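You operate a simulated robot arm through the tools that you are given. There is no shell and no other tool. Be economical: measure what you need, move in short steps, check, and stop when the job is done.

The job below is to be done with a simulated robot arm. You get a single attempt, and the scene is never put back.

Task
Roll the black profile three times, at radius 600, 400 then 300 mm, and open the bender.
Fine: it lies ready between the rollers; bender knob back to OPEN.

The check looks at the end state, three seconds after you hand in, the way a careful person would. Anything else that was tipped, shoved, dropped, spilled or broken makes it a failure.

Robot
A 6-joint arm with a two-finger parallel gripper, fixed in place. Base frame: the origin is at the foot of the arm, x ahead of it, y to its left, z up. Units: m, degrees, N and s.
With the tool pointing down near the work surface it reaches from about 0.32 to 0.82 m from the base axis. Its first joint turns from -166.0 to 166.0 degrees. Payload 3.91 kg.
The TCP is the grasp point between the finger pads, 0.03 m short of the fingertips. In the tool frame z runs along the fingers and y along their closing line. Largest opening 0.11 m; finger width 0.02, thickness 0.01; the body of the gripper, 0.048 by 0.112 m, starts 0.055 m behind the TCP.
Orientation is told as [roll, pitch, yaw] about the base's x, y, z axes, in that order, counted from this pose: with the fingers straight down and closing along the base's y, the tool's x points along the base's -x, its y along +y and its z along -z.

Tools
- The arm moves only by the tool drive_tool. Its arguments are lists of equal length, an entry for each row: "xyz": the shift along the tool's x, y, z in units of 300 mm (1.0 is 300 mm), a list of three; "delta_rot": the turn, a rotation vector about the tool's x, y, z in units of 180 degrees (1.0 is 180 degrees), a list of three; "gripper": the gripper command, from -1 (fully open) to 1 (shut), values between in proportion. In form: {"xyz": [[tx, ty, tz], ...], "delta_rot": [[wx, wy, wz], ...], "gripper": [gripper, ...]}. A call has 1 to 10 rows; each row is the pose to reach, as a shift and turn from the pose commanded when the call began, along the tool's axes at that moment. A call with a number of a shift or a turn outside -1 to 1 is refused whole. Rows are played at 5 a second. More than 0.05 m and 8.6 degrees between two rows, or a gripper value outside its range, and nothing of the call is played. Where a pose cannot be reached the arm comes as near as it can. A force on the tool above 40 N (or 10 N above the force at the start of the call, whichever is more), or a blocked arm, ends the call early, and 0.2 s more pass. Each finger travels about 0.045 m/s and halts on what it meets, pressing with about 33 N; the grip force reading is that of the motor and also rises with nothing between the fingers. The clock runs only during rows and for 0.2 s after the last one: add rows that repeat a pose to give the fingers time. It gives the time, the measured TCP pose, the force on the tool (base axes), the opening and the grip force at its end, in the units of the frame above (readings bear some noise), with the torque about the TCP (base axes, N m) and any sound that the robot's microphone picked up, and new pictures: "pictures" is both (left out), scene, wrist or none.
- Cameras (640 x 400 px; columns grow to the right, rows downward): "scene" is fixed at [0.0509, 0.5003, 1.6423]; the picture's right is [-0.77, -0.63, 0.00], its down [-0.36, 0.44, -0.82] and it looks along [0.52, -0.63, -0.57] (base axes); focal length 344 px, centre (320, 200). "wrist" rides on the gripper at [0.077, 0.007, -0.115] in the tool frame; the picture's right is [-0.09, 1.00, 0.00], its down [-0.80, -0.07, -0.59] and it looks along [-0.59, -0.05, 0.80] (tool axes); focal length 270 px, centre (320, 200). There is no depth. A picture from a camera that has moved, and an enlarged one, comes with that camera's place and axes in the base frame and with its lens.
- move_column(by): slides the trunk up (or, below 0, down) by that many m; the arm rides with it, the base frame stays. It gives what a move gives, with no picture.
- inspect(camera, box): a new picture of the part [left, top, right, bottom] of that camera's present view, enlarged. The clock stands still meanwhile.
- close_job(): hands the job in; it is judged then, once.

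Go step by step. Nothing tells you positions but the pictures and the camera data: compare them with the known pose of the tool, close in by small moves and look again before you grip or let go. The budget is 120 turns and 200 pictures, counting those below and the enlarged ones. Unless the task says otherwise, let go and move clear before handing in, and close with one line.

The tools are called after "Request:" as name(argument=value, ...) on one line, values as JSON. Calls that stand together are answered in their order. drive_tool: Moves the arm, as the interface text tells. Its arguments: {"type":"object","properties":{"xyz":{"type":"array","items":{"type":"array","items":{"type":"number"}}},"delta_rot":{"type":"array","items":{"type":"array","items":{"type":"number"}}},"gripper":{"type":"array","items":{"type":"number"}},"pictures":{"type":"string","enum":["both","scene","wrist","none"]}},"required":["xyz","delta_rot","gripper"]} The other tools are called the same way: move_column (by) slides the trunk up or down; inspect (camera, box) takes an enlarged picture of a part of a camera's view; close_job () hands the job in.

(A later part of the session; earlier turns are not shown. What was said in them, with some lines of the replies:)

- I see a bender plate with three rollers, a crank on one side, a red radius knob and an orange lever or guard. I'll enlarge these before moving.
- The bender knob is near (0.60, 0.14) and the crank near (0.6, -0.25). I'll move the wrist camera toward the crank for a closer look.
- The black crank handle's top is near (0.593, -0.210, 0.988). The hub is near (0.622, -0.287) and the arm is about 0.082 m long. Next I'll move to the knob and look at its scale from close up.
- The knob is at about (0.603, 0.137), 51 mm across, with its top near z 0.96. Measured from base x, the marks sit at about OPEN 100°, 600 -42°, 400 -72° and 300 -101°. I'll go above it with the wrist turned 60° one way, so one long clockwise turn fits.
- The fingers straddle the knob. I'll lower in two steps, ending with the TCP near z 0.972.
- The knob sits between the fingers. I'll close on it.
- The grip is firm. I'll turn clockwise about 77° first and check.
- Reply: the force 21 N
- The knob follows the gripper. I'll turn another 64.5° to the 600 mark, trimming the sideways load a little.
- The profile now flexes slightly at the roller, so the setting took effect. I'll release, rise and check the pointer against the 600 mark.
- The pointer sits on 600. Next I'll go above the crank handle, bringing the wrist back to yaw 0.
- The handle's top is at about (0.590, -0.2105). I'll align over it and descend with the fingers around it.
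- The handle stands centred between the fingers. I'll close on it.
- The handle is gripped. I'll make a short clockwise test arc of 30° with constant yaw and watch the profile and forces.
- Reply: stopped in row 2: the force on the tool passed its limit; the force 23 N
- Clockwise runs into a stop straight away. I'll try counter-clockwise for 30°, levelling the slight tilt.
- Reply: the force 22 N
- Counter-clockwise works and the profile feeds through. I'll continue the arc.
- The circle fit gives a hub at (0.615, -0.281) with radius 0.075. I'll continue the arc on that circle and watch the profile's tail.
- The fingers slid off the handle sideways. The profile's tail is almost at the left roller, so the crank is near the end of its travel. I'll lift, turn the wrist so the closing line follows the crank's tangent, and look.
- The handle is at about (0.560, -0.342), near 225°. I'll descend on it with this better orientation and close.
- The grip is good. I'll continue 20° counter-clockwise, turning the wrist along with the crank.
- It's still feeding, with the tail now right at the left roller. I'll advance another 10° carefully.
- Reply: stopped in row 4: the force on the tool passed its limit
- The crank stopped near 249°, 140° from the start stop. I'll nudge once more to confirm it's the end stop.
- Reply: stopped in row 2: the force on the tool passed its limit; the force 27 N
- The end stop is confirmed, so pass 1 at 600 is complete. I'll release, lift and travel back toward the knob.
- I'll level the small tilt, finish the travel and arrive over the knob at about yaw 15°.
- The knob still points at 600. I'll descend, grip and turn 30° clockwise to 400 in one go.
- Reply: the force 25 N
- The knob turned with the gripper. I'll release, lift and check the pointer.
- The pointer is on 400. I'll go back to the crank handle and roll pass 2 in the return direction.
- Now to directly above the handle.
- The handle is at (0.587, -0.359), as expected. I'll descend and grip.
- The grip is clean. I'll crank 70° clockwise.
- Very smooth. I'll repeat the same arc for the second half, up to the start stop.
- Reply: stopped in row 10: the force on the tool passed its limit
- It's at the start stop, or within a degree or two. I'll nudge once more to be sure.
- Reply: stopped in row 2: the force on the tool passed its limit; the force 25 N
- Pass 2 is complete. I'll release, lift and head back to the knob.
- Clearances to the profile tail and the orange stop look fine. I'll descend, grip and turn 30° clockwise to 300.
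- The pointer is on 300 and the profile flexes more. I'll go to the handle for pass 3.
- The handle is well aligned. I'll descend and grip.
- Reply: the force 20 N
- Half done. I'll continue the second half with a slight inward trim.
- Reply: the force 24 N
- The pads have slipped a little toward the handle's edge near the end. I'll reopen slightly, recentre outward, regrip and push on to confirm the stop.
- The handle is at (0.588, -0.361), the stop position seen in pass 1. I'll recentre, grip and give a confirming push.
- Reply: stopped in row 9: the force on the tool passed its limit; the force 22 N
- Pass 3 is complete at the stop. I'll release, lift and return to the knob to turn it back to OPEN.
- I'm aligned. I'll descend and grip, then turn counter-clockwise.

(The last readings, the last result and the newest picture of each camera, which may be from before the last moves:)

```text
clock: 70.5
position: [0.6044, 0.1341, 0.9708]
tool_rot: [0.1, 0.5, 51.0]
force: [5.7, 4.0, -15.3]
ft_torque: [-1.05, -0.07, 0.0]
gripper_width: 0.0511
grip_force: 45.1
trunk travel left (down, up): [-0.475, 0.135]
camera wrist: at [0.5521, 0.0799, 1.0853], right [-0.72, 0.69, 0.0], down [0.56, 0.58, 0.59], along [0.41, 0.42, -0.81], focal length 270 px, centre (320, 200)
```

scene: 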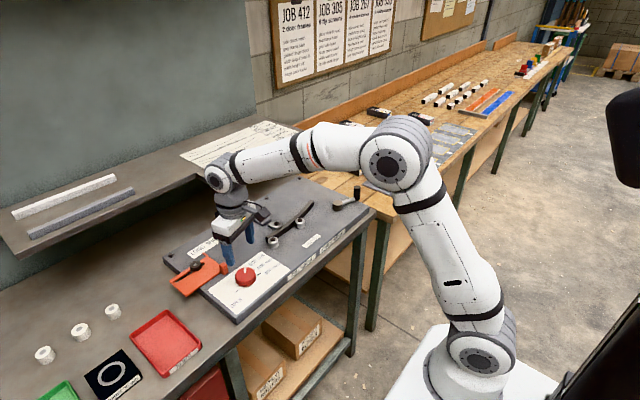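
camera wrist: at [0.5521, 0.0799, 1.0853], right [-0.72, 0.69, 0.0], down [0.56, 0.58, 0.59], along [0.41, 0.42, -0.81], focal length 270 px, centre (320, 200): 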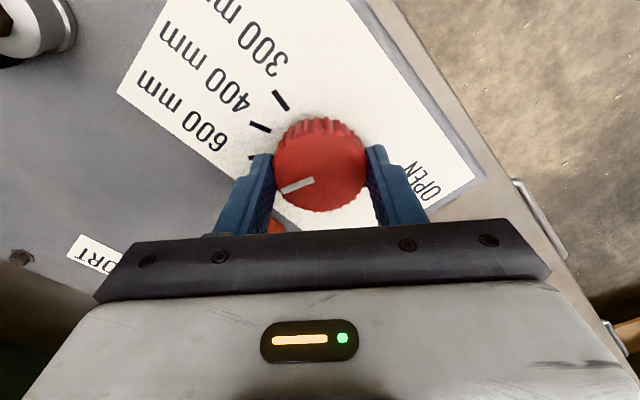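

The knob has turned 81°. I'll add another 24°, then release and lift.

Request:
drive_tool(xyz=[[0, 0, -0.003], [0, 0, -0.003], [0, 0, -0.003], [0, 0, -0.003], [0, 0, -0.003], [0, 0, -0.11], [0, 0, -0.2], [0, 0, -0.25]], delta_rot=[[0, 0, -0.044], [0, 0, -0.089], [0, 0, -0.133], [0, 0, -0.133], [0, 0, -0.133], [0, 0, -0.133], [0, 0, -0.133], [0, 0, -0.133]], gripper=[0.2, 0.2, 0.2, -0.36, -0.36, -0.36, -0.36, -0.36], pictures="none")

Request:
drive_tool(xyz=[[0, 0, 0], [0, 0, 0], [0, 0, 0], [0, 0, 0], [0, 0, 0], [0, 0, 0], [0, 0, 0], [0, 0, 0], [0, 0, 0], [0, 0, 0]], delta_rot=[[0, 0, 0.045], [0, 0, 0.09], [0, 0, 0.135], [0, 0, 0.18], [0, 0, 0.225], [0, 0, 0.27], [0, 0, 0.315], [0, 0, 0.36], [0, 0, 0.405], [0, 0, 0.45]], gripper=[-0.36, -0.36, -0.36, -0.36, -0.36, -0.36, -0.36, -0.36, -0.36, -0.36], pictures="wrist")

```text
clock: 72.3
position: [0.6035, 0.1358, 1.0481]
tool_rot: [0.1, 0.1, 74.8]
force: [-0.4, 1.2, 0.1]
ft_torque: [-0.02, -0.01, -0.02]
gripper_width: 0.0746
grip_force: 0.0
trunk travel left (down, up): [-0.475, 0.135]
```

```text
clock: 74.5
position: [0.603, 0.1332, 1.0477]
tool_rot: [-0.1, 0.1, -6.4]
force: [0.3, -0.8, -0.3]
ft_torque: [0.04, 0.0, -0.03]
gripper_width: 0.0749
grip_force: 0.1
trunk travel left (down, up): [-0.475, 0.135]
camera wrist: at [0.5278, 0.1499, 1.1618], right [0.2, 0.98, 0.0], down [0.79, -0.16, 0.59], along [0.58, -0.12, -0.81], focal length 270 px, centre (320, 200)
```

wrist: 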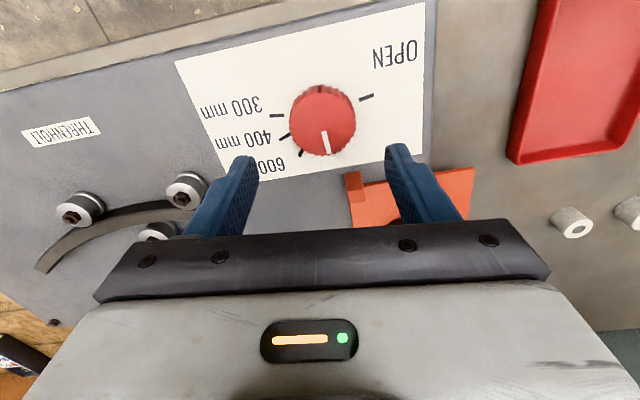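

The pointer is at about +4°, so about 96° remain. I'll back the wrist off to -20°, descend and grip.

Request:
drive_tool(xyz=[[0, 0.005, 0], [0, 0.005, 0.06], [0, 0.005, 0.16], [0, 0.005, 0.252], [0, 0.005, 0.252], [0, 0.005, 0.252], [0, 0.005, 0.252], [0, 0.005, 0.252]], delta_rot=[[0, 0, 0.04], [0, 0, 0.078], [0, 0, 0.078], [0, 0, 0.078], [0, 0, 0.078], [0, 0, 0.078], [0, 0, 0.078], [0, 0, 0.078]], gripper=[-0.36, -0.36, -0.36, -0.36, 0.2, 0.2, 0.2, 0.2], pictures="none")

Request:
drive_tool(xyz=[[0, 0, 0], [0, 0, 0], [0, 0, 0], [0, 0, 0], [0, 0, 0], [0, 0, 0], [0, 0, 0], [0, 0, 0], [0, 0, 0], [0, 0, 0]], delta_rot=[[0, 0, -0.045], [0, 0, -0.09], [0, 0, -0.135], [0, 0, -0.18], [0, 0, -0.225], [0, 0, -0.27], [0, 0, -0.315], [0, 0, -0.36], [0, 0, -0.405], [0, 0, -0.45]], gripper=[0.2, 0.2, 0.2, 0.2, 0.2, 0.2, 0.2, 0.2, 0.2, 0.2], pictures="wrist")

```text
clock: 76.3
position: [0.6031, 0.1367, 0.9719]
tool_rot: [-0.2, 0.1, -20.3]
force: [-2.4, -4.4, -1.8]
ft_torque: [-0.11, -0.34, 0.0]
gripper_width: 0.0516
grip_force: 45.3
trunk travel left (down, up): [-0.475, 0.135]
```

```text
clock: 78.5
position: [0.603, 0.1326, 0.9723]
tool_rot: [0.0, 0.1, 60.9]
force: [1.7, -24.0, 1.0]
ft_torque: [-1.55, -0.34, -0.06]
gripper_width: 0.0516
grip_force: 44.9
trunk travel left (down, up): [-0.475, 0.135]
camera wrist: at [0.5612, 0.0697, 1.0861], right [-0.83, 0.56, 0.0], down [0.45, 0.67, 0.59], along [0.33, 0.49, -0.81], focal length 270 px, centre (320, 200)
```

wrist: 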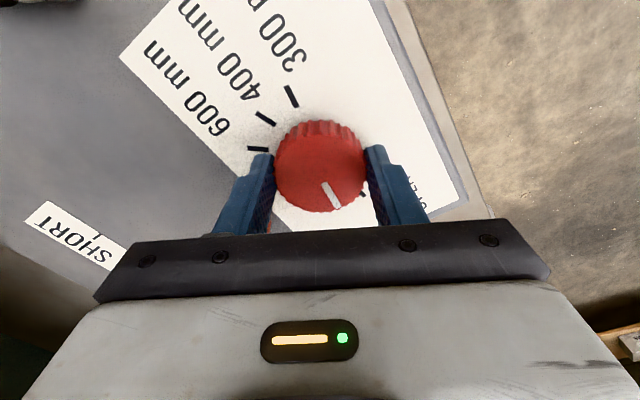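

The pointer is at about 85°, so 15° more should reach OPEN. Then I'll release, lift and check.

Request:
drive_tool(xyz=[[0, -0.003, 0], [0, -0.003, 0], [0, -0.003, 0], [0, -0.003, 0], [0, -0.003, 0], [0, -0.003, -0.11], [0, -0.003, -0.22], [0, -0.003, -0.35]], delta_rot=[[0, 0, -0.0417], [0, 0, -0.0833], [0, 0, -0.0833], [0, 0, -0.0833], [0, 0, -0.0833], [0, 0, -0.0833], [0, 0, -0.0833], [0, 0, -0.0833]], gripper=[0.2, 0.2, 0.2, -0.36, -0.36, -0.36, -0.36, -0.36], pictures="wrist")

Request:
inspect(camera="wrist", box=[220, 60, 420, 230])

Request:
inspect(camera="scene", box=[180, 160, 380, 300])

```text
clock: 80.3
position: [0.6056, 0.1356, 1.0768]
tool_rot: [0.1, 0.4, 75.8]
force: [-0.7, 0.6, -0.4]
ft_torque: [0.02, -0.01, 0.02]
gripper_width: 0.0745
grip_force: 0.0
trunk travel left (down, up): [-0.475, 0.135]
camera wrist: at [0.5811, 0.0638, 1.19], right [-0.94, 0.33, 0.0], down [0.27, 0.76, 0.59], along [0.19, 0.56, -0.81], focal length 270 px, centre (320, 200)
```

wrist: 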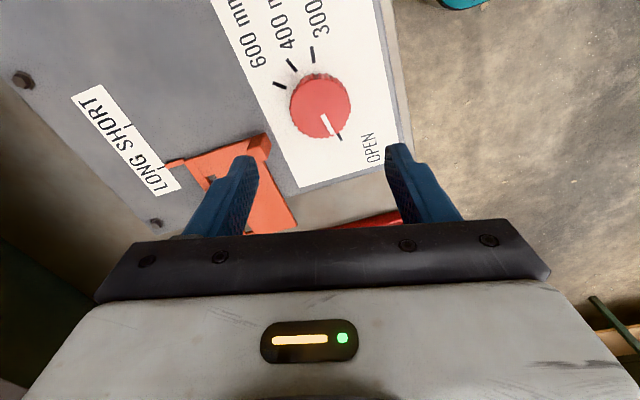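

```text
2.35 times, centred on (320, 145) of wrist
camera zoom: at [0.5811, 0.0638, 1.19], right [-0.94, 0.33, 0.0], down [0.27, 0.76, 0.59], along [0.19, 0.56, -0.81], focal length 636 px, centre (320, 329)
```

zoom: 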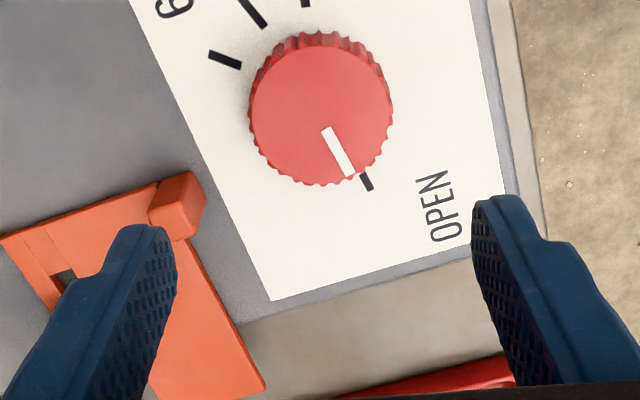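

```text
2.86 times, centred on (280, 230) of scene
camera zoom: at [0.0509, 0.5003, 1.6423], right [-0.77, -0.63, 0.0], down [-0.36, 0.44, -0.82], along [0.52, -0.63, -0.57], focal length 984 px, centre (434, 114)
```

zoom: 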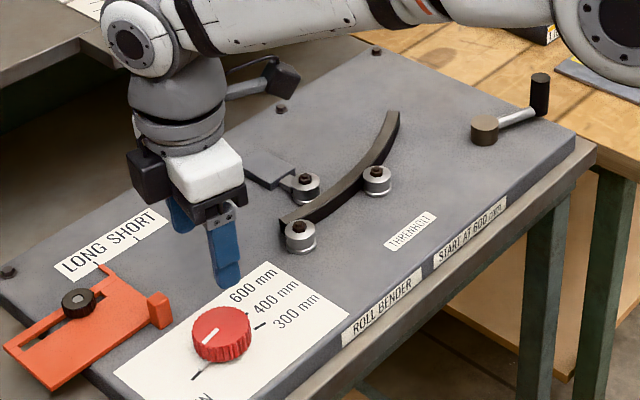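

The pointer looks to be on OPEN. To be precise, I'll reproduce the initial viewing pose and compare it with the first picture.

Request:
drive_tool(xyz=[[0.01, 0.002, 0.07], [0.01, 0.002, 0.144], [0.01, 0.002, 0.144]], delta_rot=[[0, 0, 0.044], [0, 0, 0.087], [0, 0, 0.087]], gripper=[-0.36, -0.36, -0.36], pictures="wrist")

Request:
inspect(camera="scene", box=[160, 200, 320, 300])

```text
clock: 81.1
position: [0.6044, 0.1338, 1.0336]
tool_rot: [0.1, 0.3, 60.1]
force: [-0.7, -0.2, -0.5]
ft_torque: [-0.02, 0.0, -0.01]
gripper_width: 0.0748
grip_force: 0.1
trunk travel left (down, up): [-0.475, 0.135]
camera wrist: at [0.5605, 0.0711, 1.1471], right [-0.82, 0.57, 0.0], down [0.46, 0.66, 0.59], along [0.34, 0.49, -0.81], focal length 270 px, centre (320, 200)
```

wrist: 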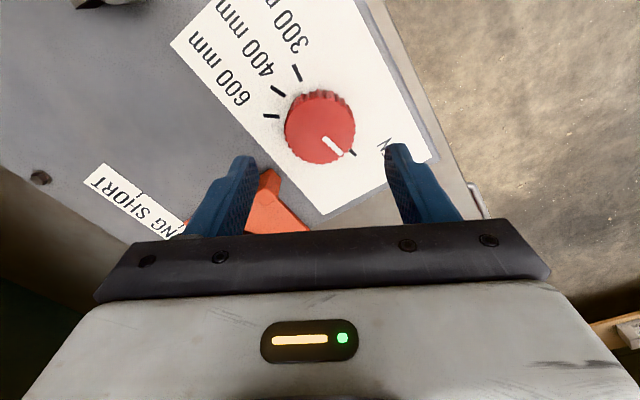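

```text
4.00 times, centred on (240, 250) of scene
camera zoom: at [0.0509, 0.5003, 1.6423], right [-0.77, -0.63, 0.0], down [-0.36, 0.44, -0.82], along [0.52, -0.63, -0.57], focal length 1378 px, centre (640, 0)
```

zoom: 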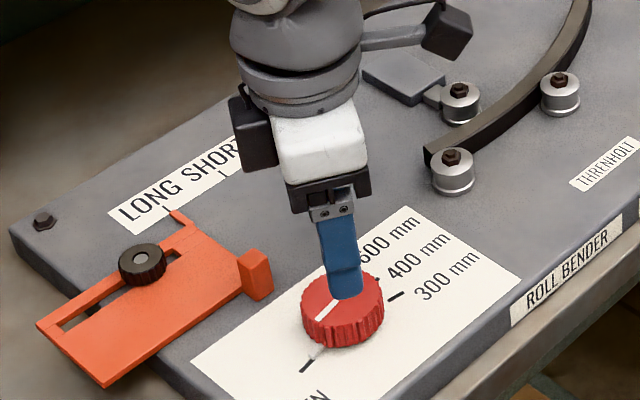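

The pointer matches the initial OPEN picture. I'll lift clear.

Request:
drive_tool(xyz=[[0, 0, -0.15], [0, 0, -0.3], [0, 0, -0.45], [0, 0, -0.6]], delta_rot=[[0, 0, 0], [0, 0, 0], [0, 0, 0], [0, 0, 0]], gripper=[-0.36, -0.36, -0.36, -0.36], pictures="scene")

Request:
inspect(camera="scene", box=[180, 160, 380, 300])

```text
clock: 82.1
position: [0.6018, 0.1302, 1.2133]
tool_rot: [0.1, 0.2, 60.2]
force: [0.0, 0.2, 0.0]
ft_torque: [-0.03, -0.02, 0.01]
gripper_width: 0.0749
grip_force: 0.0
trunk travel left (down, up): [-0.475, 0.135]
```

scene: 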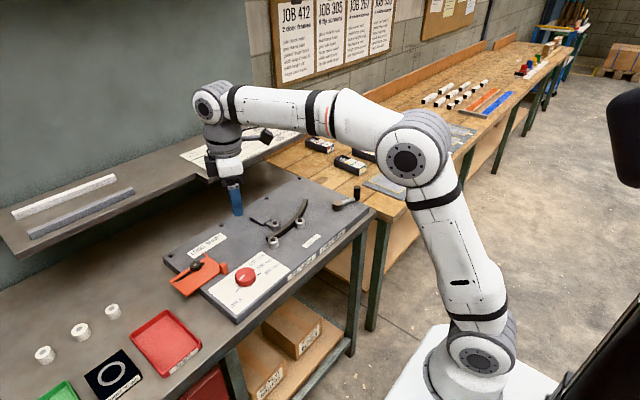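

```text
2.86 times, centred on (280, 230) of scene
camera zoom: at [0.0509, 0.5003, 1.6423], right [-0.77, -0.63, 0.0], down [-0.36, 0.44, -0.82], along [0.52, -0.63, -0.57], focal length 984 px, centre (434, 114)
```

zoom: 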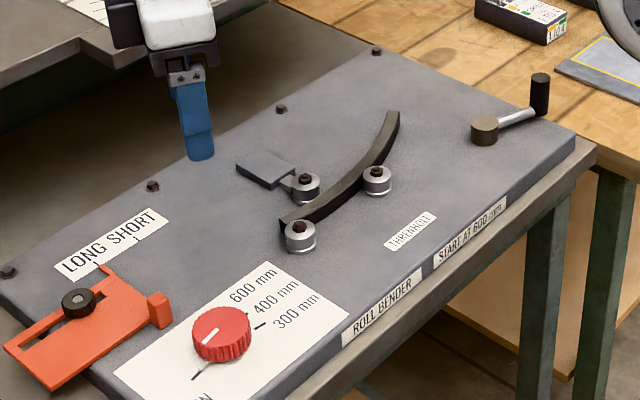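

The profile has been rolled at 600, 400 and 300, the knob is at OPEN, the arm is clear and nothing else looks disturbed. I'm handing in.

Request:
close_job()

```text
The job is handed in.
```

I rolled the black profile three times, stop to stop, at 600, 400 and then 300 mm. The bender knob is back on OPEN, the arm is clear, and the job is handed in.
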